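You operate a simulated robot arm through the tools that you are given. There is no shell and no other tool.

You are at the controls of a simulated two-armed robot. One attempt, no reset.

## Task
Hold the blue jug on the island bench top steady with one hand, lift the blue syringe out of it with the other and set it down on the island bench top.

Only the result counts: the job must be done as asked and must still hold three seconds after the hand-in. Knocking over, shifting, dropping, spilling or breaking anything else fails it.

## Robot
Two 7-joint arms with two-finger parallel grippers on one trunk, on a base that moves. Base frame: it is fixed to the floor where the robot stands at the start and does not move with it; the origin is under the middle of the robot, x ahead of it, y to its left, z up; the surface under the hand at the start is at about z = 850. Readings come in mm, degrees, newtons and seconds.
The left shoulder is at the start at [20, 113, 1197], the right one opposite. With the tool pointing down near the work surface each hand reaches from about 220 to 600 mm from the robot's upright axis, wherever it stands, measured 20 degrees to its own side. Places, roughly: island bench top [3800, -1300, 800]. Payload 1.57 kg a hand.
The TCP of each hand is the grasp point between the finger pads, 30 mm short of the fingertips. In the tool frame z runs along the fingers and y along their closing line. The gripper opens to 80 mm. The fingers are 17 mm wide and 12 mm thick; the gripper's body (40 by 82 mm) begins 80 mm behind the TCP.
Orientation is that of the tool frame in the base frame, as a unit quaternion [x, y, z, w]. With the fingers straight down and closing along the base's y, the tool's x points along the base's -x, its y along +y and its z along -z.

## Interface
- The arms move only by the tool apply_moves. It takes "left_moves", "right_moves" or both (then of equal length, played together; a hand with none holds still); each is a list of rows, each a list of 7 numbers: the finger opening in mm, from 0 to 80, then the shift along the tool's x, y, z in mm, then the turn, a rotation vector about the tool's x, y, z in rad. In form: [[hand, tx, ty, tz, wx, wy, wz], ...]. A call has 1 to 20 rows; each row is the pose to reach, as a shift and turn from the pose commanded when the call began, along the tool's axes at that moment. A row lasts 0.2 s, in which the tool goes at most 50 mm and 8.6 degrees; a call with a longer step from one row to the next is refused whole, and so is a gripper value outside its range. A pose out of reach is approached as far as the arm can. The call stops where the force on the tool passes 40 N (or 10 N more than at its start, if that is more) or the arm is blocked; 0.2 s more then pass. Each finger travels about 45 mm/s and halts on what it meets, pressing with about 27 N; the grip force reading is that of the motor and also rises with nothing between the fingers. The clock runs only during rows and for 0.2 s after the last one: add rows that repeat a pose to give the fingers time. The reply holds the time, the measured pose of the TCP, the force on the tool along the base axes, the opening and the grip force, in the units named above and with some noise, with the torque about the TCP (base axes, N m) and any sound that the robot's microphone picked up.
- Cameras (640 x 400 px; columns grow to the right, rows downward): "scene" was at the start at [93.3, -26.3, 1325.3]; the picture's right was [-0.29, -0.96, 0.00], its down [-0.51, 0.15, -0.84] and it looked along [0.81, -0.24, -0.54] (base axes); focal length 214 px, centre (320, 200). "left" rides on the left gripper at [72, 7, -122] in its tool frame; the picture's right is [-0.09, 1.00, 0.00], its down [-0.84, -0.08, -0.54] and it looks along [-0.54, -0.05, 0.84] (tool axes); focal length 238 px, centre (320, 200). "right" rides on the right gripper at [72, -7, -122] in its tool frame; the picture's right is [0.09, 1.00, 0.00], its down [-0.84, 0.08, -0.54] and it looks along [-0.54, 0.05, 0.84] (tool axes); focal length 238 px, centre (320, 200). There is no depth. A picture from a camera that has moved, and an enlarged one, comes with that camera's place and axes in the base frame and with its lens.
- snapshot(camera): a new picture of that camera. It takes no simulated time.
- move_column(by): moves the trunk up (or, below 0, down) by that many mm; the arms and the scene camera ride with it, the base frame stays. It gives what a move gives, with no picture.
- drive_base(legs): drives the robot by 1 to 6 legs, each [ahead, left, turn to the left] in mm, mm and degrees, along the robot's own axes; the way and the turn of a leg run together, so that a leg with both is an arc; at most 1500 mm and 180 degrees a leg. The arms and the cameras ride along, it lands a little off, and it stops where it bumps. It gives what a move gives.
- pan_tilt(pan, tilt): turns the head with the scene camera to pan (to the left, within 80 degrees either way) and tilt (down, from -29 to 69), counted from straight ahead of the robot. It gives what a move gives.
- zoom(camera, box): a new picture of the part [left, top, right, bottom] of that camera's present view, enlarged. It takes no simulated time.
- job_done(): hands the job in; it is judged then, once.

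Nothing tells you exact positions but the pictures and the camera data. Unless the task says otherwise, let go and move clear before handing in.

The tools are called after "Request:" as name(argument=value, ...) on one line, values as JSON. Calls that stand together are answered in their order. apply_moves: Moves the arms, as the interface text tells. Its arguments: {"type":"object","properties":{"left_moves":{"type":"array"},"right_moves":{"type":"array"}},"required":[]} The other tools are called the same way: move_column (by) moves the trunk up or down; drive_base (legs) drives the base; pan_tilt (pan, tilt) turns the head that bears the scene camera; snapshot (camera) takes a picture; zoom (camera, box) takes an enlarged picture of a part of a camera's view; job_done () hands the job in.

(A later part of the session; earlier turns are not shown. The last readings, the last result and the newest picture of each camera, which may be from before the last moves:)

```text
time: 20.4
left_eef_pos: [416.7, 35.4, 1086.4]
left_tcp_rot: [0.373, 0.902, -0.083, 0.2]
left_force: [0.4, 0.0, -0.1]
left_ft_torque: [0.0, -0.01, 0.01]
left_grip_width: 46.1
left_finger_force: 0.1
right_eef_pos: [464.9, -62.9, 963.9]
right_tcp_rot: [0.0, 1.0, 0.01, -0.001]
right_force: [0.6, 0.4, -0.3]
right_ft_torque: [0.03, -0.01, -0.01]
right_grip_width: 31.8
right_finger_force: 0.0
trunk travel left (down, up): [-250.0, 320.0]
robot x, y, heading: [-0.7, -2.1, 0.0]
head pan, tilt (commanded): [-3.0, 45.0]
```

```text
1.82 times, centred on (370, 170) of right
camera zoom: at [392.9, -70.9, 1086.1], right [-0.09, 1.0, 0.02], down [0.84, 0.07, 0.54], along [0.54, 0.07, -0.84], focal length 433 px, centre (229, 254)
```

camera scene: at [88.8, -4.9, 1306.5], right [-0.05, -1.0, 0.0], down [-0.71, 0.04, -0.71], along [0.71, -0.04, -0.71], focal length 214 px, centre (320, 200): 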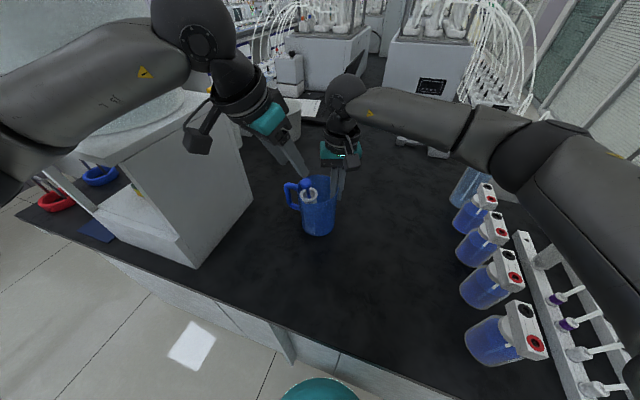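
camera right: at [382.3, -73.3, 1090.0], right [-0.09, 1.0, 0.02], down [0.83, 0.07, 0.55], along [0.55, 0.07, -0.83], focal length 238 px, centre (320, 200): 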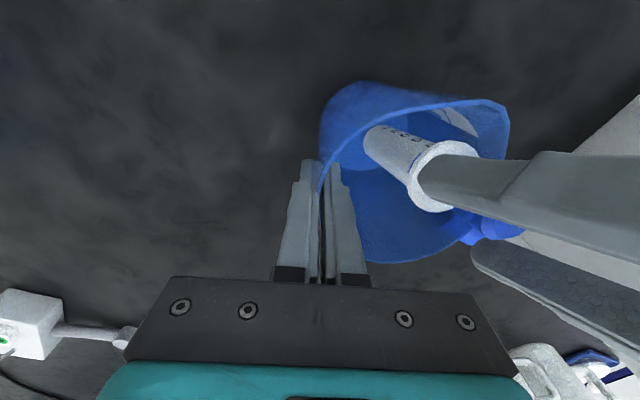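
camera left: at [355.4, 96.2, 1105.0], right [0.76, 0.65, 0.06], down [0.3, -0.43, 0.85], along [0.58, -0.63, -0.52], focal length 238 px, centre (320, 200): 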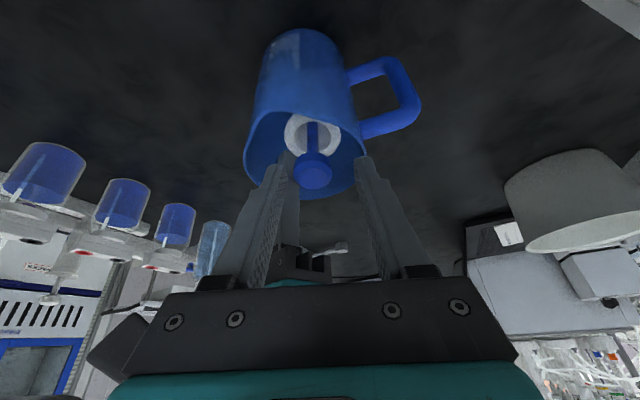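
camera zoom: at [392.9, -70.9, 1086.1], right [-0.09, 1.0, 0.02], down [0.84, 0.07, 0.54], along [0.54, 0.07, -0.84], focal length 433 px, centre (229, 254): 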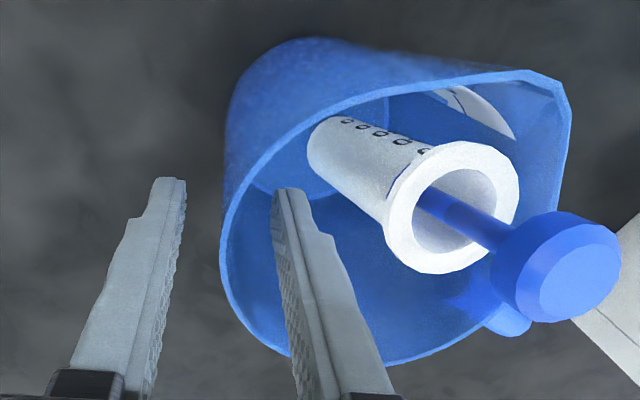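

The jug is released and upright. I'll raise the right hand out of it, then lift the trunk.

Request:
apply_moves(right_moves=[[32, 0, 0, -15, 0, 0, 0], [32, 0, 0, -30, 0, 0, 0], [32, 0, 0, -45, 0, 0, 0], [32, 0, 0, -60, 0, 0, 0], [32, 0, 0, -60, 0, 0, 0]])

Request:
move_column(by=180)

Request:
snapshot(camera="scene")

```text
time: 21.6
left_eef_pos: [416.8, 35.3, 1087.1]
left_tcp_rot: [0.373, 0.902, -0.082, 0.2]
left_force: [0.6, -0.1, 0.7]
left_ft_torque: [-0.01, 0.0, -0.01]
left_grip_width: 45.9
left_finger_force: 0.0
right_eef_pos: [463.5, -63.7, 1023.8]
right_tcp_rot: [0.0, 1.0, 0.01, 0.0]
right_force: [0.0, -0.1, 1.1]
right_ft_torque: [0.0, 0.02, 0.03]
right_grip_width: 32.0
right_finger_force: 0.1
trunk travel left (down, up): [-250.0, 320.0]
robot x, y, heading: [1.8, 1.6, 0.1]
head pan, tilt (commanded): [-3.0, 45.0]
```

```text
time: 23.6
left_eef_pos: [416.0, 36.2, 1266.5]
left_tcp_rot: [0.373, 0.902, -0.082, 0.2]
left_force: [0.3, -0.4, 0.4]
left_ft_torque: [0.01, 0.0, -0.01]
left_grip_width: 46.2
left_finger_force: 0.1
right_eef_pos: [463.8, -62.9, 1203.3]
right_tcp_rot: [0.0, 1.0, 0.01, 0.001]
right_force: [-0.2, -0.4, 0.0]
right_ft_torque: [0.03, 0.0, 0.01]
right_grip_width: 31.8
right_finger_force: 0.1
trunk travel left (down, up): [-430.0, 140.0]
robot x, y, heading: [-3.1, 1.9, 0.0]
head pan, tilt (commanded): [-3.0, 45.0]
```

```text
taken
camera scene: at [89.0, -4.8, 1486.4], right [-0.05, -1.0, 0.0], down [-0.71, 0.04, -0.71], along [0.71, -0.04, -0.71], focal length 214 px, centre (320, 200)
```

scene: 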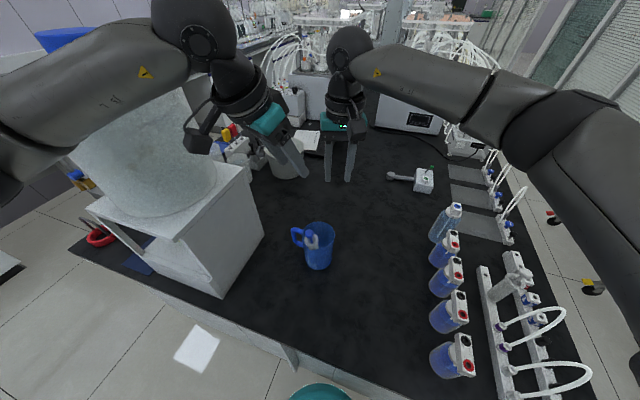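

The trunk is up 180 mm and the view shows the jug, carboy and box all in place. I'll bring the right hand back down to just above the rim, with a bit more taper tilt, and re-measure.

Request:
apply_moves(right_moves=[[32, 0, 0, 20, 0, 0, 0], [32, 0, 0, 45, -0.003, 0, 0], [32, 0, 0, 70, -0.006, 0, 0], [32, 0, 0, 95, -0.009, 0, 0], [32, 0, 0, 120, -0.012, 0, 0], [32, 0, 0, 145, -0.014, 0, 0], [32, 0, 0, 165, -0.015, 0, 0], [32, 0, 0, 180, -0.015, 0, 0], [32, 0, 0, 180, -0.015, 0, 0]])

Request:
snapshot(camera="scene")

Request:
zoom(camera="right", box=[240, 60, 480, 220])

Request:
zoom(camera="scene", box=[260, 190, 380, 280])

```text
time: 25.6
left_eef_pos: [415.6, 35.7, 1266.6]
left_tcp_rot: [0.373, 0.902, -0.083, 0.2]
left_force: [0.5, 0.9, 0.4]
left_ft_torque: [0.0, -0.04, 0.01]
left_grip_width: 45.9
left_finger_force: 0.1
right_eef_pos: [463.6, -60.0, 1022.3]
right_tcp_rot: [0.001, 1.0, 0.017, 0.0]
right_force: [-0.2, 0.3, 0.1]
right_ft_torque: [0.02, -0.02, -0.01]
right_grip_width: 32.1
right_finger_force: 0.1
trunk travel left (down, up): [-430.0, 140.0]
robot x, y, heading: [0.1, -1.6, 0.1]
head pan, tilt (commanded): [-3.0, 45.0]
```

```text
taken
camera scene: at [88.9, -4.8, 1486.5], right [-0.05, -1.0, 0.0], down [-0.71, 0.04, -0.71], along [0.71, -0.04, -0.71], focal length 214 px, centre (320, 200)
```

scene: 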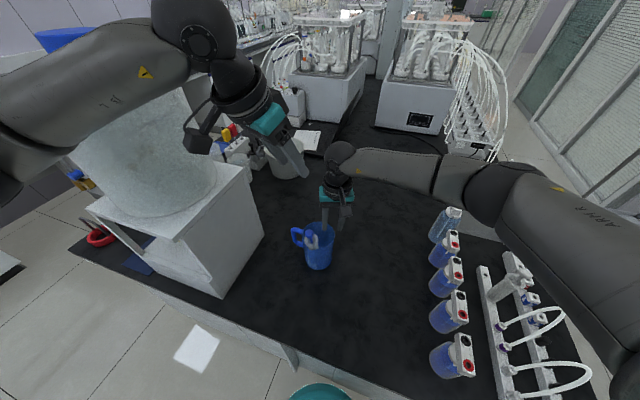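

```text
2.50 times, centred on (360, 140) of right
camera zoom: at [392.8, -69.5, 1144.9], right [-0.09, 1.0, 0.03], down [0.84, 0.06, 0.54], along [0.54, 0.08, -0.84], focal length 596 px, centre (220, 350)
```

zoom: 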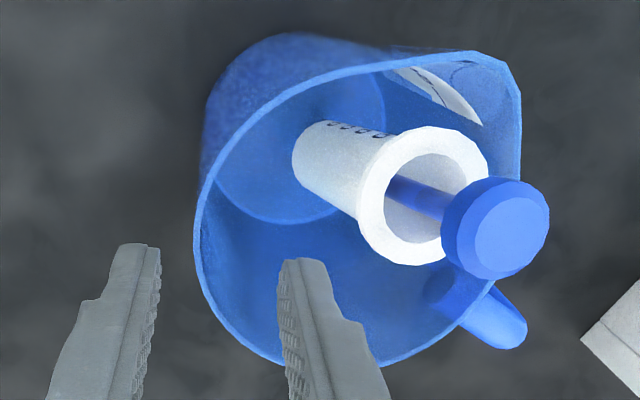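

```text
4.44 times, centred on (320, 235) of scene
camera zoom: at [88.9, -4.8, 1486.5], right [-0.05, -1.0, 0.0], down [-0.71, 0.04, -0.71], along [0.71, -0.04, -0.71], focal length 953 px, centre (320, 44)
```

zoom: 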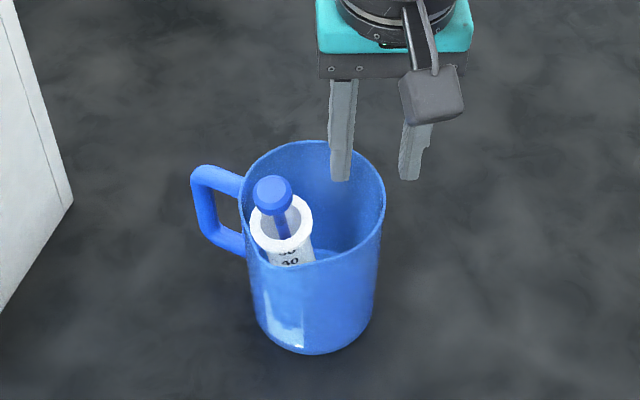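

Re-measured: the jug centre is about (457, -18) and the rim's -y wall is at y of about -65. I'll shift the right hand sideways to match, lower it and look before closing.

Request:
apply_moves(right_moves=[[32, 3, -3, 0, 0, 0, 0], [32, 6.1, -5.9, 0, 0, 0, 0], [32, 6.1, -5.9, 15, 0, 0, 0], [32, 6.1, -5.9, 30, 0, 0, 0], [32, 6.1, -5.9, 45, 0, 0, 0], [32, 6.1, -5.9, 58.9, 0, 0, 0], [32, 6.1, -5.9, 58.9, 0, 0, 0]])

Request:
zoom(camera="right", box=[200, 60, 520, 260])

Request:
zoom(camera="scene", box=[260, 190, 380, 280])

```text
time: 27.2
left_eef_pos: [416.4, 35.8, 1267.1]
left_tcp_rot: [0.374, 0.902, -0.083, 0.2]
left_force: [1.0, -0.2, -0.2]
left_ft_torque: [-0.01, -0.03, 0.0]
left_grip_width: 46.0
left_finger_force: 0.1
right_eef_pos: [458.1, -64.1, 964.0]
right_tcp_rot: [0.0, 1.0, 0.017, 0.0]
right_force: [0.7, 0.3, 0.2]
right_ft_torque: [-0.02, 0.03, -0.03]
right_grip_width: 31.8
right_finger_force: 0.0
trunk travel left (down, up): [-430.0, 140.0]
robot x, y, heading: [0.1, 3.7, 0.2]
head pan, tilt (commanded): [-3.0, 45.0]
```

```text
2.00 times, centred on (360, 160) of right
camera zoom: at [386.5, -73.6, 1086.0], right [-0.09, 1.0, 0.03], down [0.84, 0.06, 0.54], along [0.54, 0.08, -0.84], focal length 477 px, centre (240, 280)
```

zoom: 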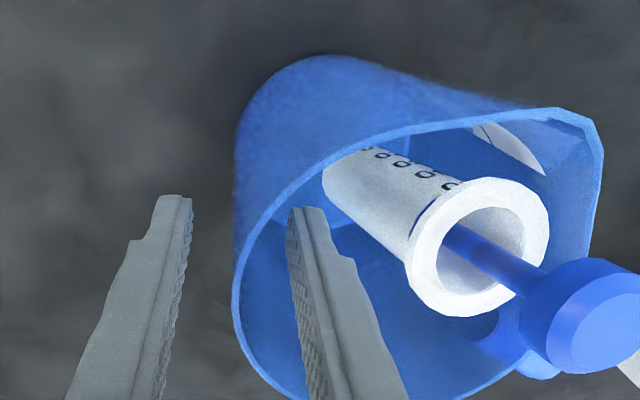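

```text
4.44 times, centred on (320, 235) of scene
camera zoom: at [88.9, -4.8, 1486.5], right [-0.05, -1.0, 0.0], down [-0.71, 0.04, -0.71], along [0.71, -0.04, -0.71], focal length 953 px, centre (320, 44)
```

zoom: 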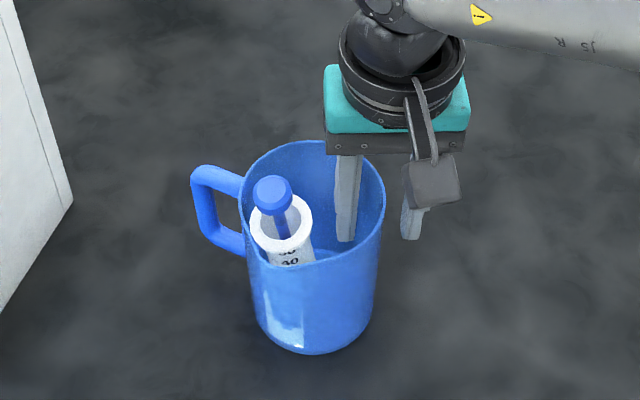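

The wall sits centred between the fingers. Closing on the rim again.

Request:
apply_moves(right_moves=[[26, 0, 0, 0, 0, 0, 0], [20, 0, 0, 0, 0, 0, 0], [14, 0, 0, 0, 0, 0, 0], [10, 0, 0, 0, 0, 0, 0], [6, 0, 0, 0, 0, 0, 0], [3, 0, 0, 0, 0, 0, 0], [1, 0, 0, 0, 0, 0, 0], [0, 0, 0, 0, 0, 0, 0], [0, 0, 0, 0, 0, 0, 0]])

Request:
zoom(camera="right", box=[200, 60, 580, 300])

Request:
zoom(camera="scene", box=[260, 190, 380, 280])

Request:
snapshot(camera="left")

```text
time: 29.2
left_eef_pos: [416.6, 34.9, 1266.9]
left_tcp_rot: [0.373, 0.902, -0.083, 0.2]
left_force: [0.1, 0.5, 0.1]
left_ft_torque: [0.02, 0.0, 0.0]
left_grip_width: 45.9
left_finger_force: 0.1
right_eef_pos: [458.0, -63.2, 963.7]
right_tcp_rot: [-0.001, 1.0, 0.018, 0.0]
right_force: [-0.4, -0.3, 1.0]
right_ft_torque: [-0.11, 0.0, 0.03]
right_grip_width: 0.0
right_finger_force: 21.7
trunk travel left (down, up): [-430.0, 140.0]
robot x, y, heading: [0.1, 0.7, -0.1]
head pan, tilt (commanded): [-3.0, 45.0]
```

```text
1.67 times, centred on (390, 180) of right
camera zoom: at [386.5, -73.5, 1086.3], right [-0.09, 1.0, 0.03], down [0.84, 0.06, 0.54], along [0.54, 0.08, -0.84], focal length 397 px, centre (203, 233)
```

zoom: 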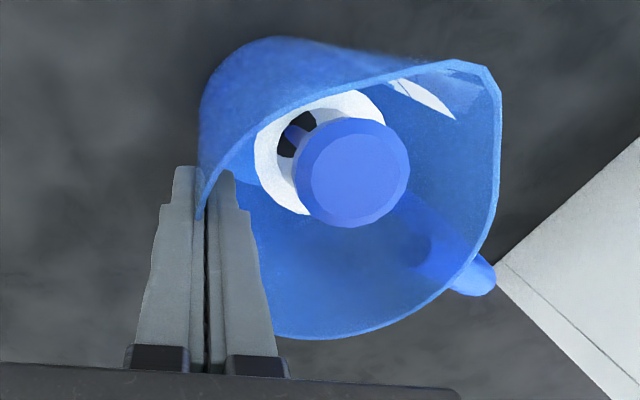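

```text
4.44 times, centred on (320, 235) of scene
camera zoom: at [88.8, -4.7, 1486.5], right [-0.05, -1.0, 0.0], down [-0.71, 0.04, -0.71], along [0.71, -0.04, -0.71], focal length 953 px, centre (320, 44)
```

zoom: 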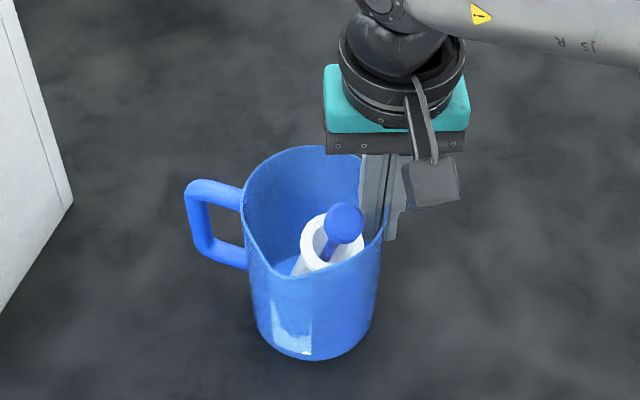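

```text
taken
camera left: at [338.4, 123.3, 1347.4], right [0.76, 0.65, 0.04], down [0.32, -0.43, 0.84], along [0.56, -0.63, -0.53], focal length 238 px, centre (320, 200)
```

left: 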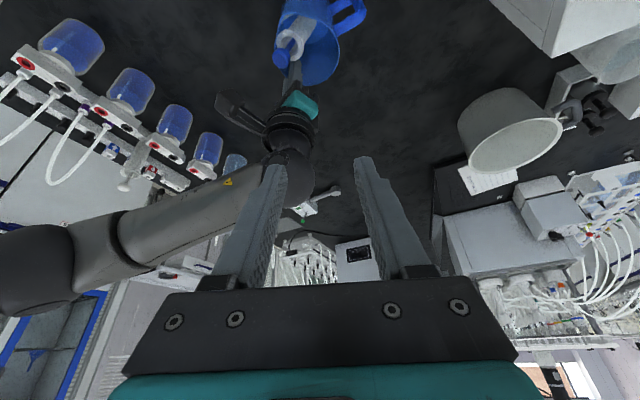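

The fingers have closed, but the width reads 0.0 and the syringe has tipped towards the front rim. I'll look closely to see whether the wall is really between the pads.

Request:
zoom(camera="right", box=[270, 130, 400, 210])

Request:
zoom(camera="scene", box=[300, 205, 370, 255])

Request:
zoom(camera="left", box=[240, 0, 400, 120])

```text
4.92 times, centred on (335, 170) of right
camera zoom: at [386.5, -73.5, 1086.3], right [-0.09, 1.0, 0.03], down [0.84, 0.06, 0.54], along [0.54, 0.08, -0.84], focal length 1173 px, centre (246, 348)
```

zoom: 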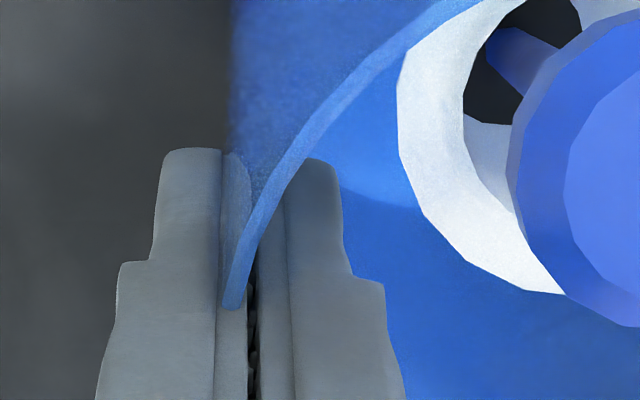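

```text
8.00 times, centred on (335, 230) of scene
camera zoom: at [88.8, -4.7, 1486.5], right [-0.05, -1.0, 0.0], down [-0.71, 0.04, -0.71], along [0.71, -0.04, -0.71], focal length 1716 px, centre (200, -40)
```

zoom: 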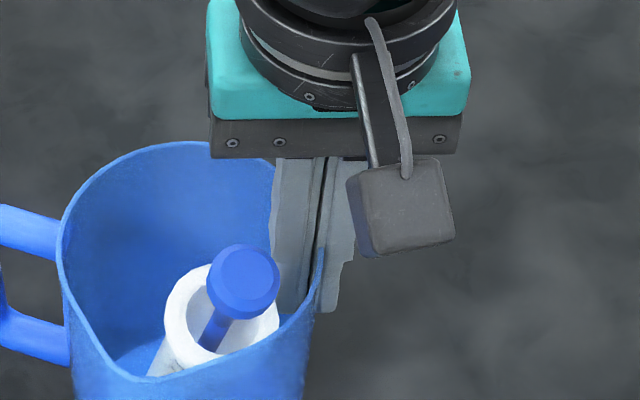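

```text
3.33 times, centred on (320, 60) of left
camera zoom: at [338.4, 123.3, 1347.4], right [0.76, 0.65, 0.04], down [0.32, -0.43, 0.84], along [0.56, -0.63, -0.53], focal length 794 px, centre (320, 667)
```

zoom: 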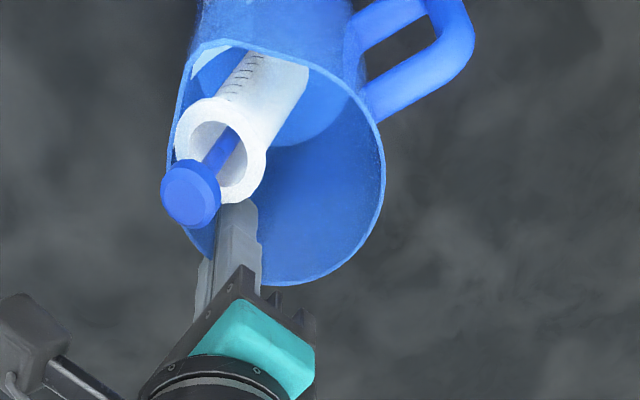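

The wall is pinched between the pads and the jug is steady, but the syringe now leans toward the front right at about (421, -38, 1001), close under the right hand. A better split is to have the left hand take the handle while the right still steadies the rim. Then the right is free to lift the syringe. I'll measure the handle.

Request:
zoom(camera="scene", box=[280, 215, 350, 275])

Request:
zoom(camera="left", box=[260, 0, 400, 90])

Request:
zoom(camera="scene", box=[60, 40, 300, 310])

```text
6.67 times, centred on (315, 245) of scene
camera zoom: at [88.8, -4.7, 1486.5], right [-0.05, -1.0, 0.0], down [-0.71, 0.04, -0.71], along [0.71, -0.04, -0.71], focal length 1430 px, centre (353, -100)
```

zoom: 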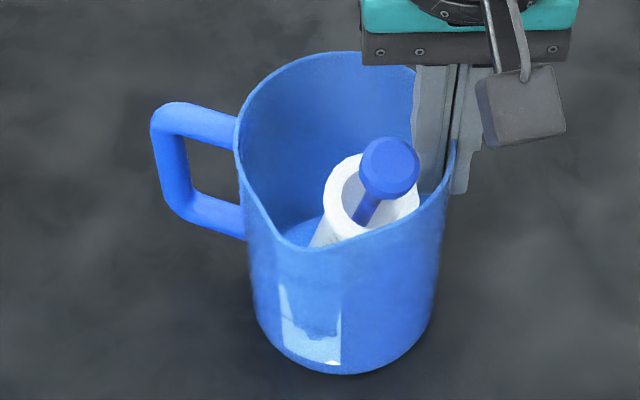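

```text
4.44 times, centred on (330, 45) of left
camera zoom: at [338.4, 123.3, 1347.4], right [0.76, 0.65, 0.04], down [0.32, -0.43, 0.84], along [0.56, -0.63, -0.53], focal length 1059 px, centre (276, 889)
```

zoom: 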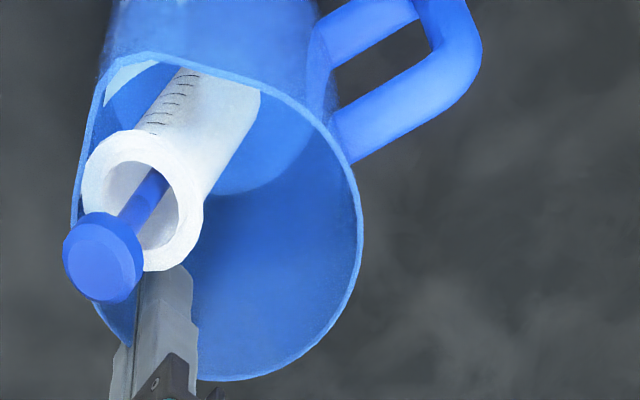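

```text
1.48 times, centred on (180, 175) of scene
camera zoom: at [88.8, -4.7, 1486.5], right [-0.05, -1.0, 0.0], down [-0.71, 0.04, -0.71], along [0.71, -0.04, -0.71], focal length 318 px, centre (527, 237)
```

zoom: 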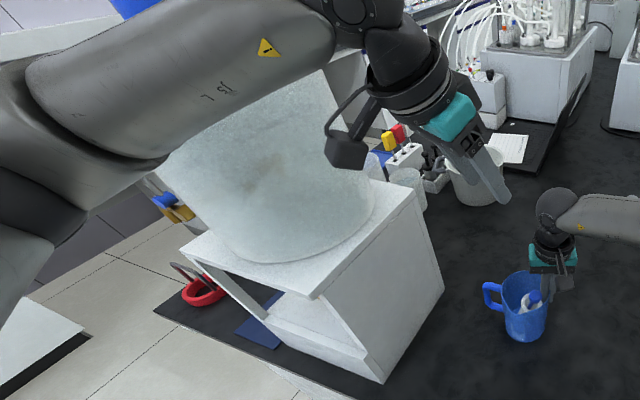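

The handle's top bar runs from about (468, 27) to (486, 59) at z of about 953, pointing about 65° outward. I'll try turning the left hand vertical with its closing line across the handle, staying high above it for now.

Request:
apply_moves(left_moves=[[50, 2.3, 5.3, 8, 0.0266, 0.038, 0.1201], [54, 4.7, 10.6, 18, 0.0533, 0.0761, 0.2403], [58, 7.0, 15.9, 30, 0.0799, 0.1141, 0.3604], [58, 9.3, 21.2, 44, 0.1065, 0.1521, 0.4805], [58, 11.7, 26.5, 58, 0.1332, 0.1902, 0.6007], [58, 14, 31.8, 74, 0.1598, 0.2282, 0.7208], [58, 16.3, 37.1, 90, 0.1864, 0.2662, 0.8409], [58, 18.6, 42.4, 107, 0.213, 0.3042, 0.961], [58, 21, 47.7, 124, 0.2397, 0.3423, 1.0812], [58, 23.3, 53, 140.3, 0.2663, 0.3803, 1.2013], [58, 23.3, 53, 140.3, 0.2663, 0.3803, 1.2013]])

Request:
snapshot(camera="scene")

Request:
snapshot(camera="left")

```text
time: 31.6
left_eef_pos: [278.0, 18.9, 1051.9]
left_tcp_rot: [0.837, 0.546, 0.026, 0.03]
left_force: [0.5, 0.8, -0.1]
left_ft_torque: [0.01, 0.01, 0.03]
left_grip_width: 58.4
left_finger_force: 0.1
left hand out of reach, approached as far as the arm can: row 3, 4, 5, 6, 7, 8, 9, 10, 11
right_eef_pos: [457.7, -63.1, 963.0]
right_tcp_rot: [0.0, 1.0, 0.017, 0.001]
right_force: [-0.4, -0.3, 1.2]
right_ft_torque: [-0.18, 0.17, 0.02]
right_grip_width: 0.0
right_finger_force: 22.3
trunk travel left (down, up): [-430.0, 140.0]
robot x, y, heading: [-1.8, 3.6, -0.1]
head pan, tilt (commanded): [-3.0, 45.0]
```

```text
taken
camera scene: at [88.6, -4.5, 1486.5], right [-0.05, -1.0, 0.0], down [-0.71, 0.04, -0.71], along [0.71, -0.04, -0.71], focal length 214 px, centre (320, 200)
```

scene: 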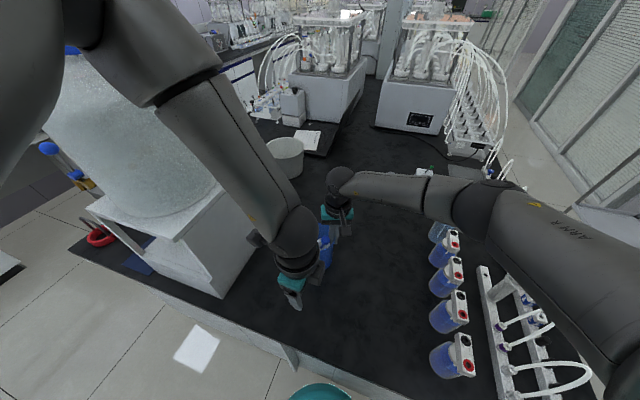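

```text
taken
camera left: at [304.0, 85.2, 1175.2], right [0.87, -0.48, 0.08], down [-0.45, -0.72, 0.53], along [-0.2, -0.49, -0.85], focal length 238 px, centre (320, 200)
```

left: 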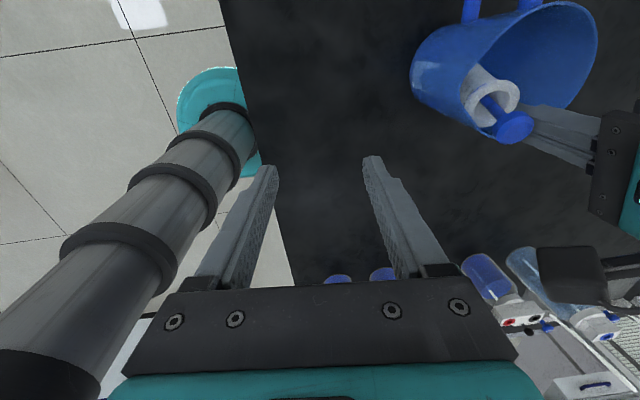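

That yaw isn't reachable for the left arm: it stopped short at (278, 19, 1052) without touching anything, and the right hand still holds the jug. I'll make a small upward test move to see which pose the controller now counts from.

Request:
apply_moves(left_moves=[[58, 0, 0, -20, 0, 0, 0], [58, 0, 0, -40, 0, 0, 0]])

```text
time: 32.2
left_eef_pos: [270.0, 24.4, 1077.4]
left_tcp_rot: [0.836, 0.547, 0.028, 0.033]
left_force: [-0.2, -0.8, 0.3]
left_ft_torque: [-0.04, 0.01, 0.01]
left_grip_width: 57.8
left_finger_force: 0.1
left hand out of reach, approached as far as the arm can: row 2
right_eef_pos: [457.8, -63.2, 964.3]
right_tcp_rot: [0.0, 1.0, 0.018, 0.0]
right_force: [-1.5, 0.3, 1.5]
right_ft_torque: [-0.09, 0.18, -0.01]
right_grip_width: 0.0
right_finger_force: 22.1
trunk travel left (down, up): [-430.0, 140.0]
robot x, y, heading: [2.2, 0.4, -0.1]
head pan, tilt (commanded): [-3.0, 45.0]
```

The controller counts from the pose actually reached. The right hand's current spot crowds the syringe, so I'll re-grip the rim with the right hand at the far-right side (about -45°), leaving the front clear. First I'll bring the left hand back to a comfortable orientation, closing along y and tilted towards me, at a safe place.

Request:
apply_moves(left_moves=[[56, 3, 4.7, -10, -0.0302, -0.0076, -0.1375], [54, 6.2, 9.4, -20, -0.0604, -0.0152, -0.2751], [52, 9.4, 14.2, -30, -0.0906, -0.0229, -0.4126], [50, 12.5, 19, -38, -0.1208, -0.0305, -0.5501], [46, 15.6, 23.7, -45, -0.151, -0.0381, -0.6877], [46, 18.8, 28.5, -52, -0.1812, -0.0457, -0.8252], [46, 21.9, 33.2, -59, -0.2114, -0.0534, -0.9627], [46, 25, 38, -66, -0.2417, -0.061, -1.1003], [46, 28.2, 42.7, -73, -0.2719, -0.0686, -1.2378], [46, 31.3, 47.4, -80, -0.3021, -0.0762, -1.3753], [46, 34.4, 52.2, -86, -0.3323, -0.0838, -1.5129], [46, 37.5, 57, -91, -0.3625, -0.0915, -1.6504], [46, 40.7, 61.7, -95, -0.3927, -0.0991, -1.7879], [46, 43.8, 66.4, -97.2, -0.4229, -0.1067, -1.9255], [46, 43.8, 66.4, -97.2, -0.4229, -0.1067, -1.9255]])

Request:
snapshot(camera="scene")

Request:
snapshot(camera="left")

```text
time: 35.4
left_eef_pos: [339.6, 40.4, 1179.2]
left_tcp_rot: [0.011, 0.976, 0.05, 0.213]
left_force: [0.5, -1.3, 0.1]
left_ft_torque: [0.0, -0.02, 0.02]
left_grip_width: 45.9
left_finger_force: 0.0
right_eef_pos: [458.4, -62.7, 964.8]
right_tcp_rot: [0.0, 1.0, 0.017, 0.0]
right_force: [0.0, -0.2, 0.0]
right_ft_torque: [-0.1, 0.02, 0.01]
right_grip_width: 0.0
right_finger_force: 22.1
trunk travel left (down, up): [-430.0, 140.0]
robot x, y, heading: [2.3, 0.7, 0.2]
head pan, tilt (commanded): [-3.0, 45.0]
```

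```text
taken
camera scene: at [88.8, -4.7, 1486.5], right [-0.05, -1.0, 0.0], down [-0.71, 0.04, -0.71], along [0.71, -0.04, -0.71], focal length 214 px, centre (320, 200)
```

scene: 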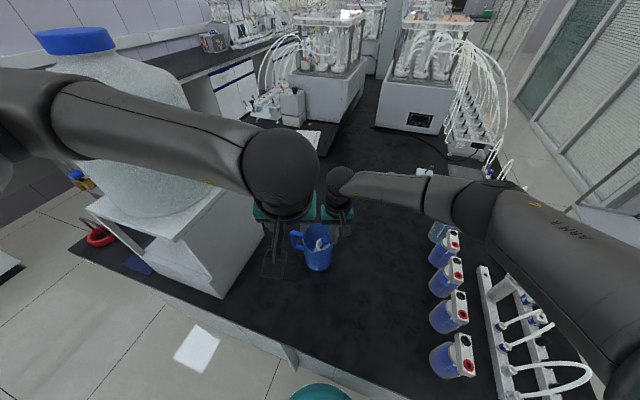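

```text
taken
camera left: at [223.6, 41.0, 1260.6], right [0.08, 0.99, 0.14], down [0.54, -0.16, 0.83], along [0.84, 0.0, -0.54], focal length 238 px, centre (320, 200)
```

left: 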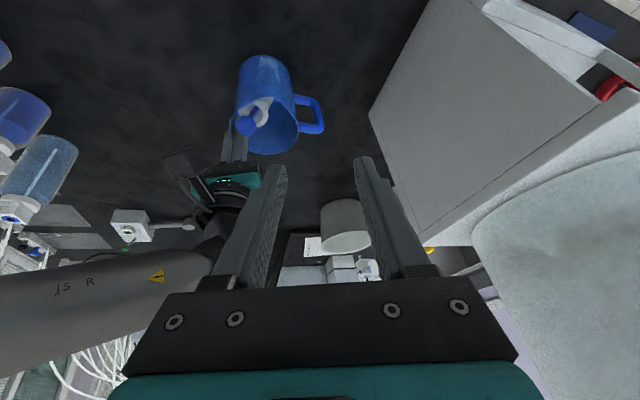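

The left hand is parked at (340, 40, 1180) in a good orientation. Now the right hand opens, lifts straight out, then yaws 45° above the far-right rim.

Request:
apply_moves(right_moves=[[4, 0, 0, 0, 0, 0, 0], [10, 0, 0, 0, 0, 0, 0], [18, 0, 0, 0, 0, 0, 0], [26, 0, 0, 0, 0, 0, 0], [32, 0, 0, 0, 0, 0, 0], [32, 0, 0, -15, 0, 0, 0], [32, 0, 0, -32, 0, 0, 0], [32, 0, 0, -50, 0, 0, 0], [32, 0, 0, -65, 0, 0, 0], [32, 0, 0, -75.6, 0, 0, 0], [32, 0, 0, -75.6, 0, 0, 0]])

Request:
zoom(camera="left", box=[200, 30, 360, 180])

Request:
zoom(camera="right", box=[240, 60, 480, 240])

```text
time: 37.8
left_eef_pos: [339.4, 40.8, 1177.9]
left_tcp_rot: [0.012, 0.976, 0.049, 0.212]
left_force: [-0.2, 0.6, 0.0]
left_ft_torque: [0.0, -0.03, 0.0]
left_grip_width: 46.0
left_finger_force: 0.1
right_eef_pos: [457.1, -66.4, 1041.3]
right_tcp_rot: [0.001, 1.0, 0.017, 0.0]
right_force: [0.0, 0.2, 0.5]
right_ft_torque: [0.01, -0.02, 0.01]
right_grip_width: 31.9
right_finger_force: 0.1
trunk travel left (down, up): [-430.0, 140.0]
robot x, y, heading: [-2.3, -7.4, 0.3]
head pan, tilt (commanded): [-3.0, 45.0]
```

```text
2.67 times, centred on (280, 105) of left
camera zoom: at [223.5, 41.1, 1260.5], right [0.09, 0.99, 0.14], down [0.54, -0.16, 0.83], along [0.84, 0.0, -0.54], focal length 636 px, centre (427, 453)
```

zoom: 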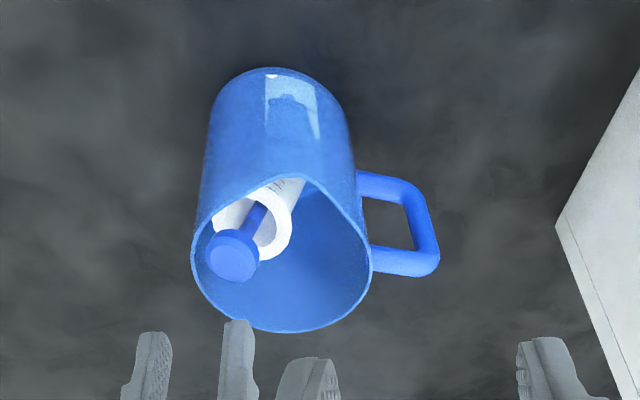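

```text
2.22 times, centred on (360, 150) of right
camera zoom: at [386.6, -76.8, 1162.5], right [-0.09, 1.0, 0.04], down [0.84, 0.06, 0.54], along [0.54, 0.08, -0.84], focal length 530 px, centre (231, 311)
```

zoom: 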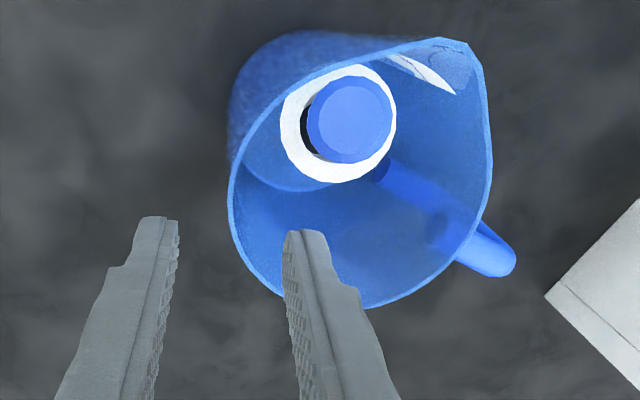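

Released cleanly: the syringe still leans to the front right and the jug centre is about (458, -18). Now I'll yaw the right hand 45° and place it over the far-right rim.

Request:
apply_moves(right_moves=[[32, -5, 1.8, 0.2, 0, 0.0039, -0.1121], [32, -10, 3.7, 0.4, 0, 0.0078, -0.2243], [32, -15, 5.5, 0.6, 0, 0.0117, -0.3364], [32, -20, 7.4, 0.8, 0, 0.0157, -0.4485], [32, -25, 9.2, 1, 0, 0.0196, -0.5606], [32, -30, 11, 1.2, 0, 0.0235, -0.6728], [32, -35.7, 12.9, 1.5, 0, 0.0274, -0.7849], [32, -35.7, 12.9, 1.5, 0, 0.0274, -0.7849]])

Request:
snapshot(camera="right")

Request:
snapshot(camera="left")

Request:
snapshot(camera="scene")

```text
time: 39.6
left_eef_pos: [340.0, 41.6, 1179.0]
left_tcp_rot: [0.012, 0.976, 0.049, 0.212]
left_force: [0.2, -1.1, 0.2]
left_ft_torque: [0.02, 0.03, 0.02]
left_grip_width: 46.2
left_finger_force: 0.2
right_eef_pos: [488.7, -54.5, 1039.4]
right_tcp_rot: [-0.331, 0.944, 0.017, -0.006]
right_force: [-0.7, -0.3, -0.6]
right_ft_torque: [0.02, -0.02, 0.04]
right_grip_width: 32.2
right_finger_force: 0.1
right hand out of reach, approached as far as the arm can: row 7, 8
trunk travel left (down, up): [-430.0, 140.0]
robot x, y, heading: [-2.0, -1.4, -0.1]
head pan, tilt (commanded): [-3.0, 45.0]
```

```text
taken
camera right: at [439.3, -108.1, 1161.3], right [-0.69, 0.72, 0.03], down [0.62, 0.57, 0.54], along [0.37, 0.4, -0.84], focal length 238 px, centre (320, 200)
```

right: 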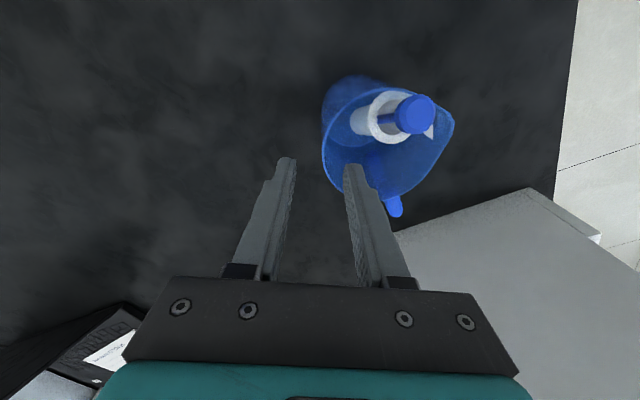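

```text
taken
camera left: at [223.5, 41.1, 1260.6], right [0.09, 0.99, 0.14], down [0.54, -0.16, 0.83], along [0.84, 0.0, -0.54], focal length 238 px, centre (320, 200)
```

left: 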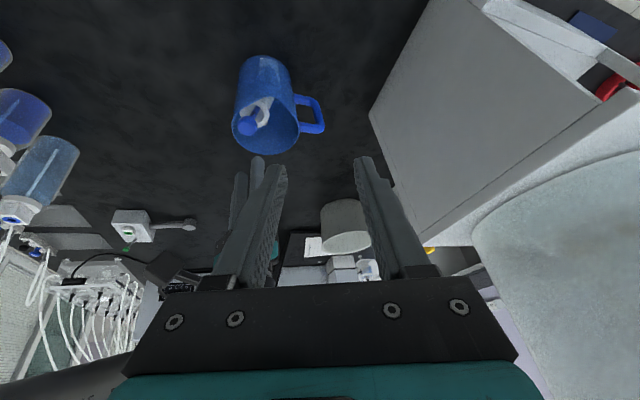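

```text
taken
camera scene: at [88.9, -4.7, 1486.5], right [-0.05, -1.0, 0.0], down [-0.71, 0.04, -0.71], along [0.71, -0.04, -0.71], focal length 214 px, centre (320, 200)
```

scene: 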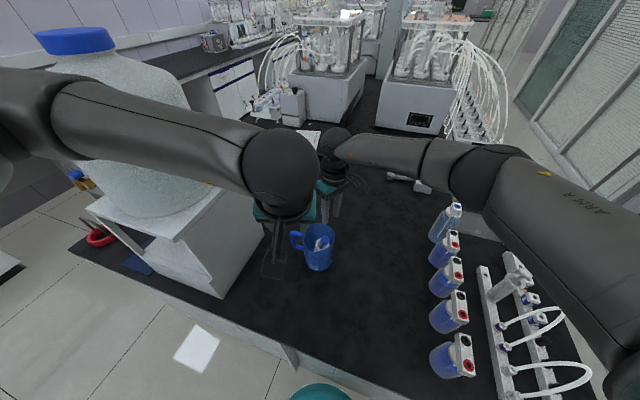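

The right hand reached 39° of yaw, just short of the 45° asked, and is almost exactly over the rim at about -51°. I'll lower it partway and check.

Request:
apply_moves(right_moves=[[32, 0.6, -0.6, 12, 0, 0, 0], [32, 1.1, -1.3, 24, 0, 0, 0], [32, 1.1, -1.3, 36, 0, 0, 0], [32, 1.1, -1.3, 36, 0, 0, 0]])

Request:
zoom(camera="right", box=[240, 40, 480, 220])

Request:
zoom(camera="left", box=[200, 30, 360, 180])

```text
time: 40.6
left_eef_pos: [340.1, 41.2, 1177.9]
left_tcp_rot: [0.012, 0.976, 0.049, 0.212]
left_force: [0.3, 0.1, 1.0]
left_ft_torque: [0.05, 0.0, -0.01]
left_grip_width: 45.9
left_finger_force: 0.1
right_eef_pos: [486.7, -57.4, 1003.0]
right_tcp_rot: [-0.331, 0.943, 0.017, -0.005]
right_force: [0.2, -0.2, 0.6]
right_ft_torque: [-0.01, -0.02, 0.05]
right_grip_width: 32.3
right_finger_force: 0.0
trunk travel left (down, up): [-430.0, 140.0]
robot x, y, heading: [-0.5, 1.6, 0.1]
head pan, tilt (commanded): [-3.0, 45.0]
```

```text
2.22 times, centred on (360, 130) of right
camera zoom: at [438.4, -108.8, 1125.2], right [-0.69, 0.72, 0.03], down [0.62, 0.57, 0.54], along [0.37, 0.4, -0.84], focal length 530 px, centre (231, 356)
```

zoom: 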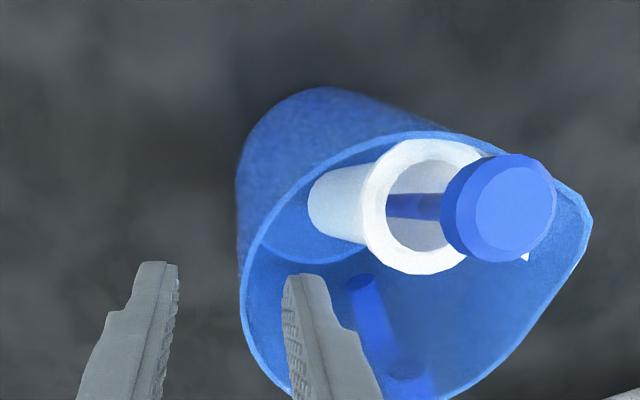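

```text
2.67 times, centred on (280, 105) of left
camera zoom: at [223.5, 41.0, 1260.6], right [0.09, 0.99, 0.14], down [0.54, -0.16, 0.83], along [0.84, 0.0, -0.54], focal length 636 px, centre (427, 453)
```

zoom: 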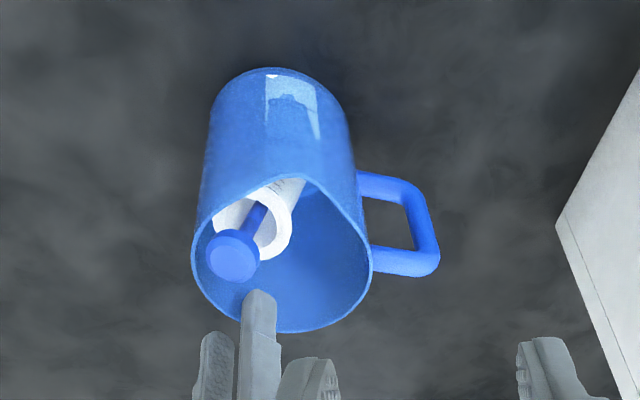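

The wall sits about 4 mm towards the inside finger from centre. I'll shift inward about 2.5 mm while lowering to grip depth, then check.

Request:
apply_moves(right_moves=[[32, 0, 2, 8, 0, 0, 0], [32, 0, 2.5, 18, 0, 0, 0], [32, 0, 2.5, 30, 0, 0, 0], [32, 0, 2.5, 43, 0, 0, 0], [32, 0, 2.5, 43, 0, 0, 0]])

Request:
zoom(camera="right", box=[240, 80, 440, 220])

Request:
zoom(camera="left", box=[200, 30, 360, 180])

```text
time: 41.8
left_eef_pos: [339.8, 42.0, 1179.4]
left_tcp_rot: [0.013, 0.976, 0.05, 0.211]
left_force: [0.3, -0.9, -0.4]
left_ft_torque: [0.01, 0.01, -0.01]
left_grip_width: 46.0
left_finger_force: 0.1
right_eef_pos: [486.6, -54.8, 985.8]
right_tcp_rot: [-0.329, 0.944, 0.015, -0.005]
right_force: [-0.5, -1.2, 0.8]
right_ft_torque: [0.0, 0.01, 0.02]
right_grip_width: 32.2
right_finger_force: 0.0
right hand out of reach, approached as far as the arm can: row 3, 4, 5
trunk travel left (down, up): [-430.0, 140.0]
robot x, y, heading: [-0.8, -1.7, 0.1]
head pan, tilt (commanded): [-3.0, 45.0]
```

```text
2.86 times, centred on (340, 150) of right
camera zoom: at [436.1, -106.7, 1108.1], right [-0.69, 0.72, 0.03], down [0.62, 0.57, 0.55], along [0.38, 0.4, -0.84], focal length 681 px, centre (263, 343)
```

zoom: 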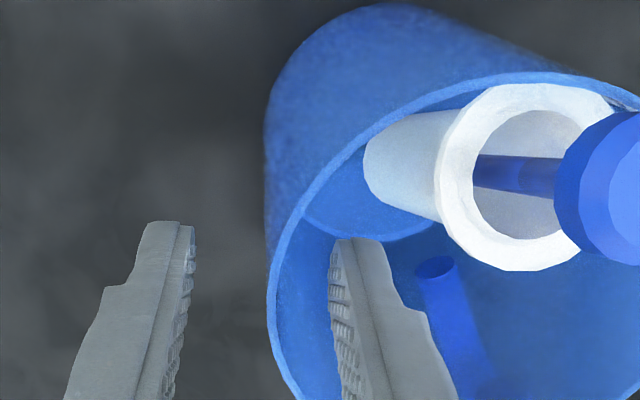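

```text
2.67 times, centred on (280, 105) of left
camera zoom: at [223.5, 41.0, 1260.6], right [0.09, 0.99, 0.14], down [0.54, -0.16, 0.83], along [0.84, 0.0, -0.54], focal length 636 px, centre (427, 453)
```

zoom: 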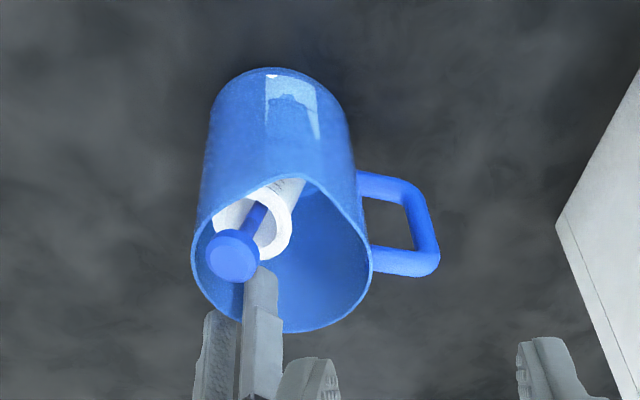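

The arm runs out of reach lower at this yaw, but lowering the trunk carries both hands down without changing the arm pose. First I'll make a 2.5 mm inward correction.

Request:
apply_moves(right_moves=[[32, 0, 1.3, -1, 0, 0, 0], [32, 0, 2.5, -2, 0, 0, 0], [32, 0, 2.5, -2, 0, 0, 0]])

Request:
zoom(camera="right", box=[240, 80, 440, 220])

```text
time: 42.6
left_eef_pos: [339.6, 40.9, 1178.1]
left_tcp_rot: [0.012, 0.976, 0.049, 0.212]
left_force: [-0.3, -0.5, 0.3]
left_ft_torque: [-0.02, 0.01, 0.03]
left_grip_width: 46.0
left_finger_force: 0.1
right_eef_pos: [483.2, -53.1, 988.1]
right_tcp_rot: [-0.331, 0.943, 0.017, -0.005]
right_force: [0.5, -0.1, 0.5]
right_ft_torque: [0.05, 0.01, 0.01]
right_grip_width: 32.1
right_finger_force: 0.0
trunk travel left (down, up): [-430.0, 140.0]
robot x, y, heading: [-1.5, -2.2, 0.2]
head pan, tilt (commanded): [-3.0, 45.0]
```

```text
2.86 times, centred on (340, 150) of right
camera zoom: at [435.0, -105.1, 1110.1], right [-0.69, 0.72, 0.04], down [0.62, 0.57, 0.54], along [0.37, 0.4, -0.84], focal length 681 px, centre (263, 343)
```

zoom: 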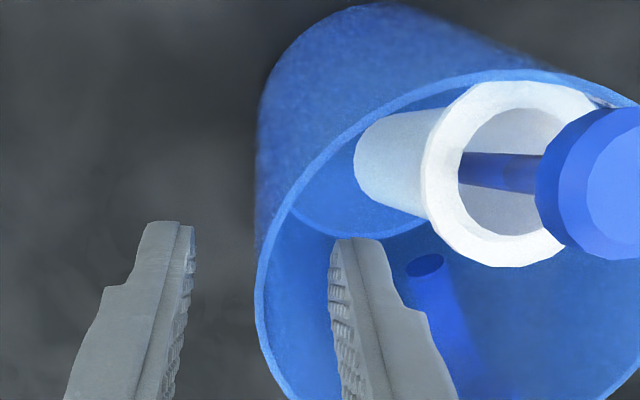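

The wall is now centred between the fingertips. Lowering the trunk by 26 mm takes the right hand to grip depth.

Request:
move_column(by=-26)

Request:
zoom(camera="right", box=[220, 80, 460, 240])

Request:
zoom(camera="left", box=[200, 30, 360, 180])

```text
time: 43.3
left_eef_pos: [339.5, 41.7, 1152.2]
left_tcp_rot: [0.012, 0.976, 0.049, 0.213]
left_force: [0.8, 0.1, 0.0]
left_ft_torque: [-0.03, -0.04, 0.0]
left_grip_width: 46.0
left_finger_force: 0.0
right_eef_pos: [484.2, -53.3, 963.1]
right_tcp_rot: [-0.331, 0.943, 0.017, -0.006]
right_force: [-0.6, 0.5, 0.2]
right_ft_torque: [0.0, 0.0, -0.02]
right_grip_width: 32.4
right_finger_force: 0.1
trunk travel left (down, up): [-404.0, 166.0]
robot x, y, heading: [1.7, 3.9, -0.1]
head pan, tilt (commanded): [-3.0, 45.0]
```

```text
2.50 times, centred on (340, 160) of right
camera zoom: at [434.9, -105.2, 1084.0], right [-0.69, 0.72, 0.03], down [0.62, 0.57, 0.54], along [0.37, 0.4, -0.84], focal length 596 px, centre (270, 300)
```

zoom: 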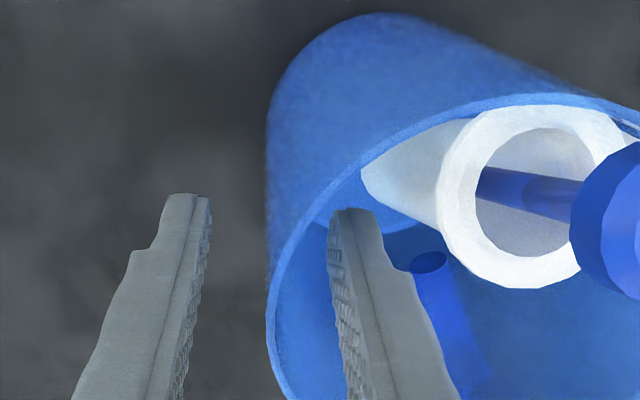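

```text
2.67 times, centred on (280, 105) of left
camera zoom: at [223.3, 41.1, 1234.6], right [0.09, 0.99, 0.14], down [0.54, -0.16, 0.83], along [0.84, 0.0, -0.54], focal length 636 px, centre (427, 453)
```

zoom: 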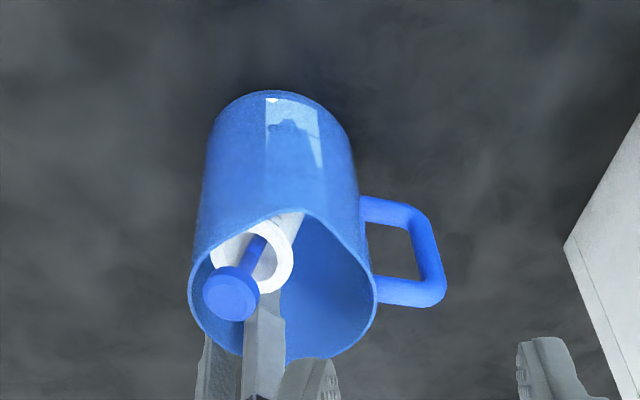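

Everything's centred. Closing slowly on the rim to avoid jolting the syringe.

Request:
apply_moves(right_moves=[[26, 0, 0, 0, 0, 0, 0], [20, 0, 0, 0, 0, 0, 0], [15, 0, 0, 0, 0, 0, 0], [11, 0, 0, 0, 0, 0, 0], [8, 0, 0, 0, 0, 0, 0], [6, 0, 0, 0, 0, 0, 0], [5, 0, 0, 0, 0, 0, 0], [4, 0, 0, 0, 0, 0, 0], [3.4, 0, 0, 0, 0, 0, 0], [2.8, 0, 0, 0, 0, 0, 0], [2.2, 0, 0, 0, 0, 0, 0], [1.6, 0, 0, 0, 0, 0, 0], [1, 0, 0, 0, 0, 0, 0], [0.5, 0, 0, 0, 0, 0, 0], [0, 0, 0, 0, 0, 0, 0], [0, 0, 0, 0, 0, 0, 0]])

Request:
zoom(camera="right", box=[220, 60, 520, 260])

Request:
zoom(camera="left", box=[200, 30, 360, 180])

Request:
snapshot(camera="scene")

```text
time: 46.7
left_eef_pos: [340.2, 40.9, 1153.4]
left_tcp_rot: [0.013, 0.976, 0.05, 0.212]
left_force: [0.2, 0.6, 0.0]
left_ft_torque: [0.01, -0.01, 0.0]
left_grip_width: 45.8
left_finger_force: 0.0
right_eef_pos: [484.4, -52.7, 961.6]
right_tcp_rot: [-0.33, 0.944, 0.017, -0.006]
right_force: [0.6, -0.1, 0.5]
right_ft_torque: [-0.05, -0.08, -0.01]
right_grip_width: 0.0
right_finger_force: 22.0
trunk travel left (down, up): [-404.0, 166.0]
robot x, y, heading: [-3.3, 0.9, -0.2]
head pan, tilt (commanded): [-3.0, 45.0]
```

```text
2.00 times, centred on (370, 160) of right
camera zoom: at [435.1, -105.2, 1084.1], right [-0.69, 0.72, 0.03], down [0.62, 0.57, 0.54], along [0.37, 0.4, -0.84], focal length 477 px, centre (220, 280)
```

zoom: 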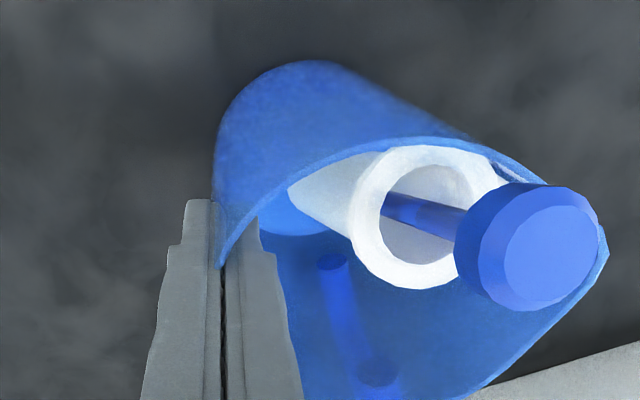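

```text
2.67 times, centred on (280, 105) of left
camera zoom: at [223.5, 41.1, 1234.6], right [0.09, 0.99, 0.14], down [0.54, -0.16, 0.83], along [0.84, 0.0, -0.54], focal length 636 px, centre (427, 453)
```

zoom: 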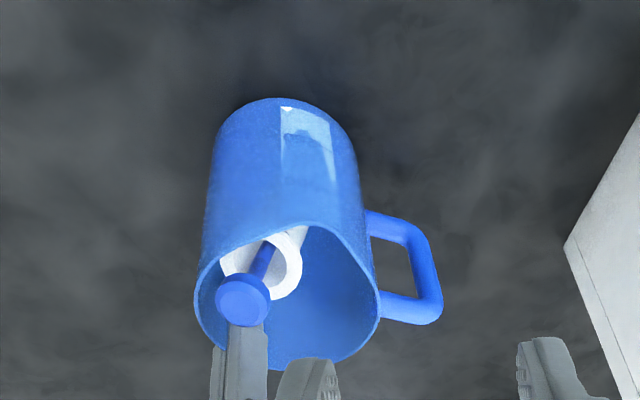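

```text
taken
camera scene: at [88.9, -4.7, 1460.5], right [-0.05, -1.0, 0.0], down [-0.71, 0.04, -0.71], along [0.71, -0.04, -0.71], focal length 214 px, centre (320, 200)
```

scene: 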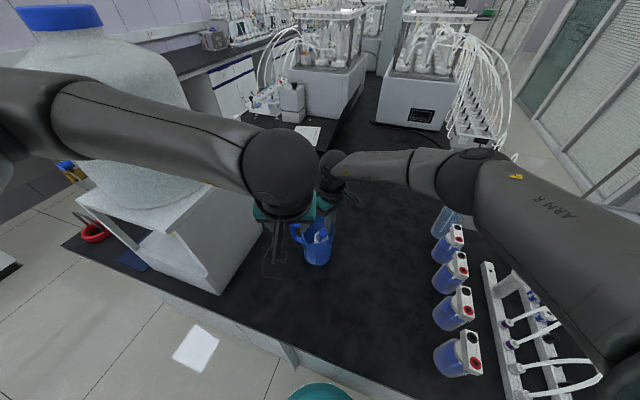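

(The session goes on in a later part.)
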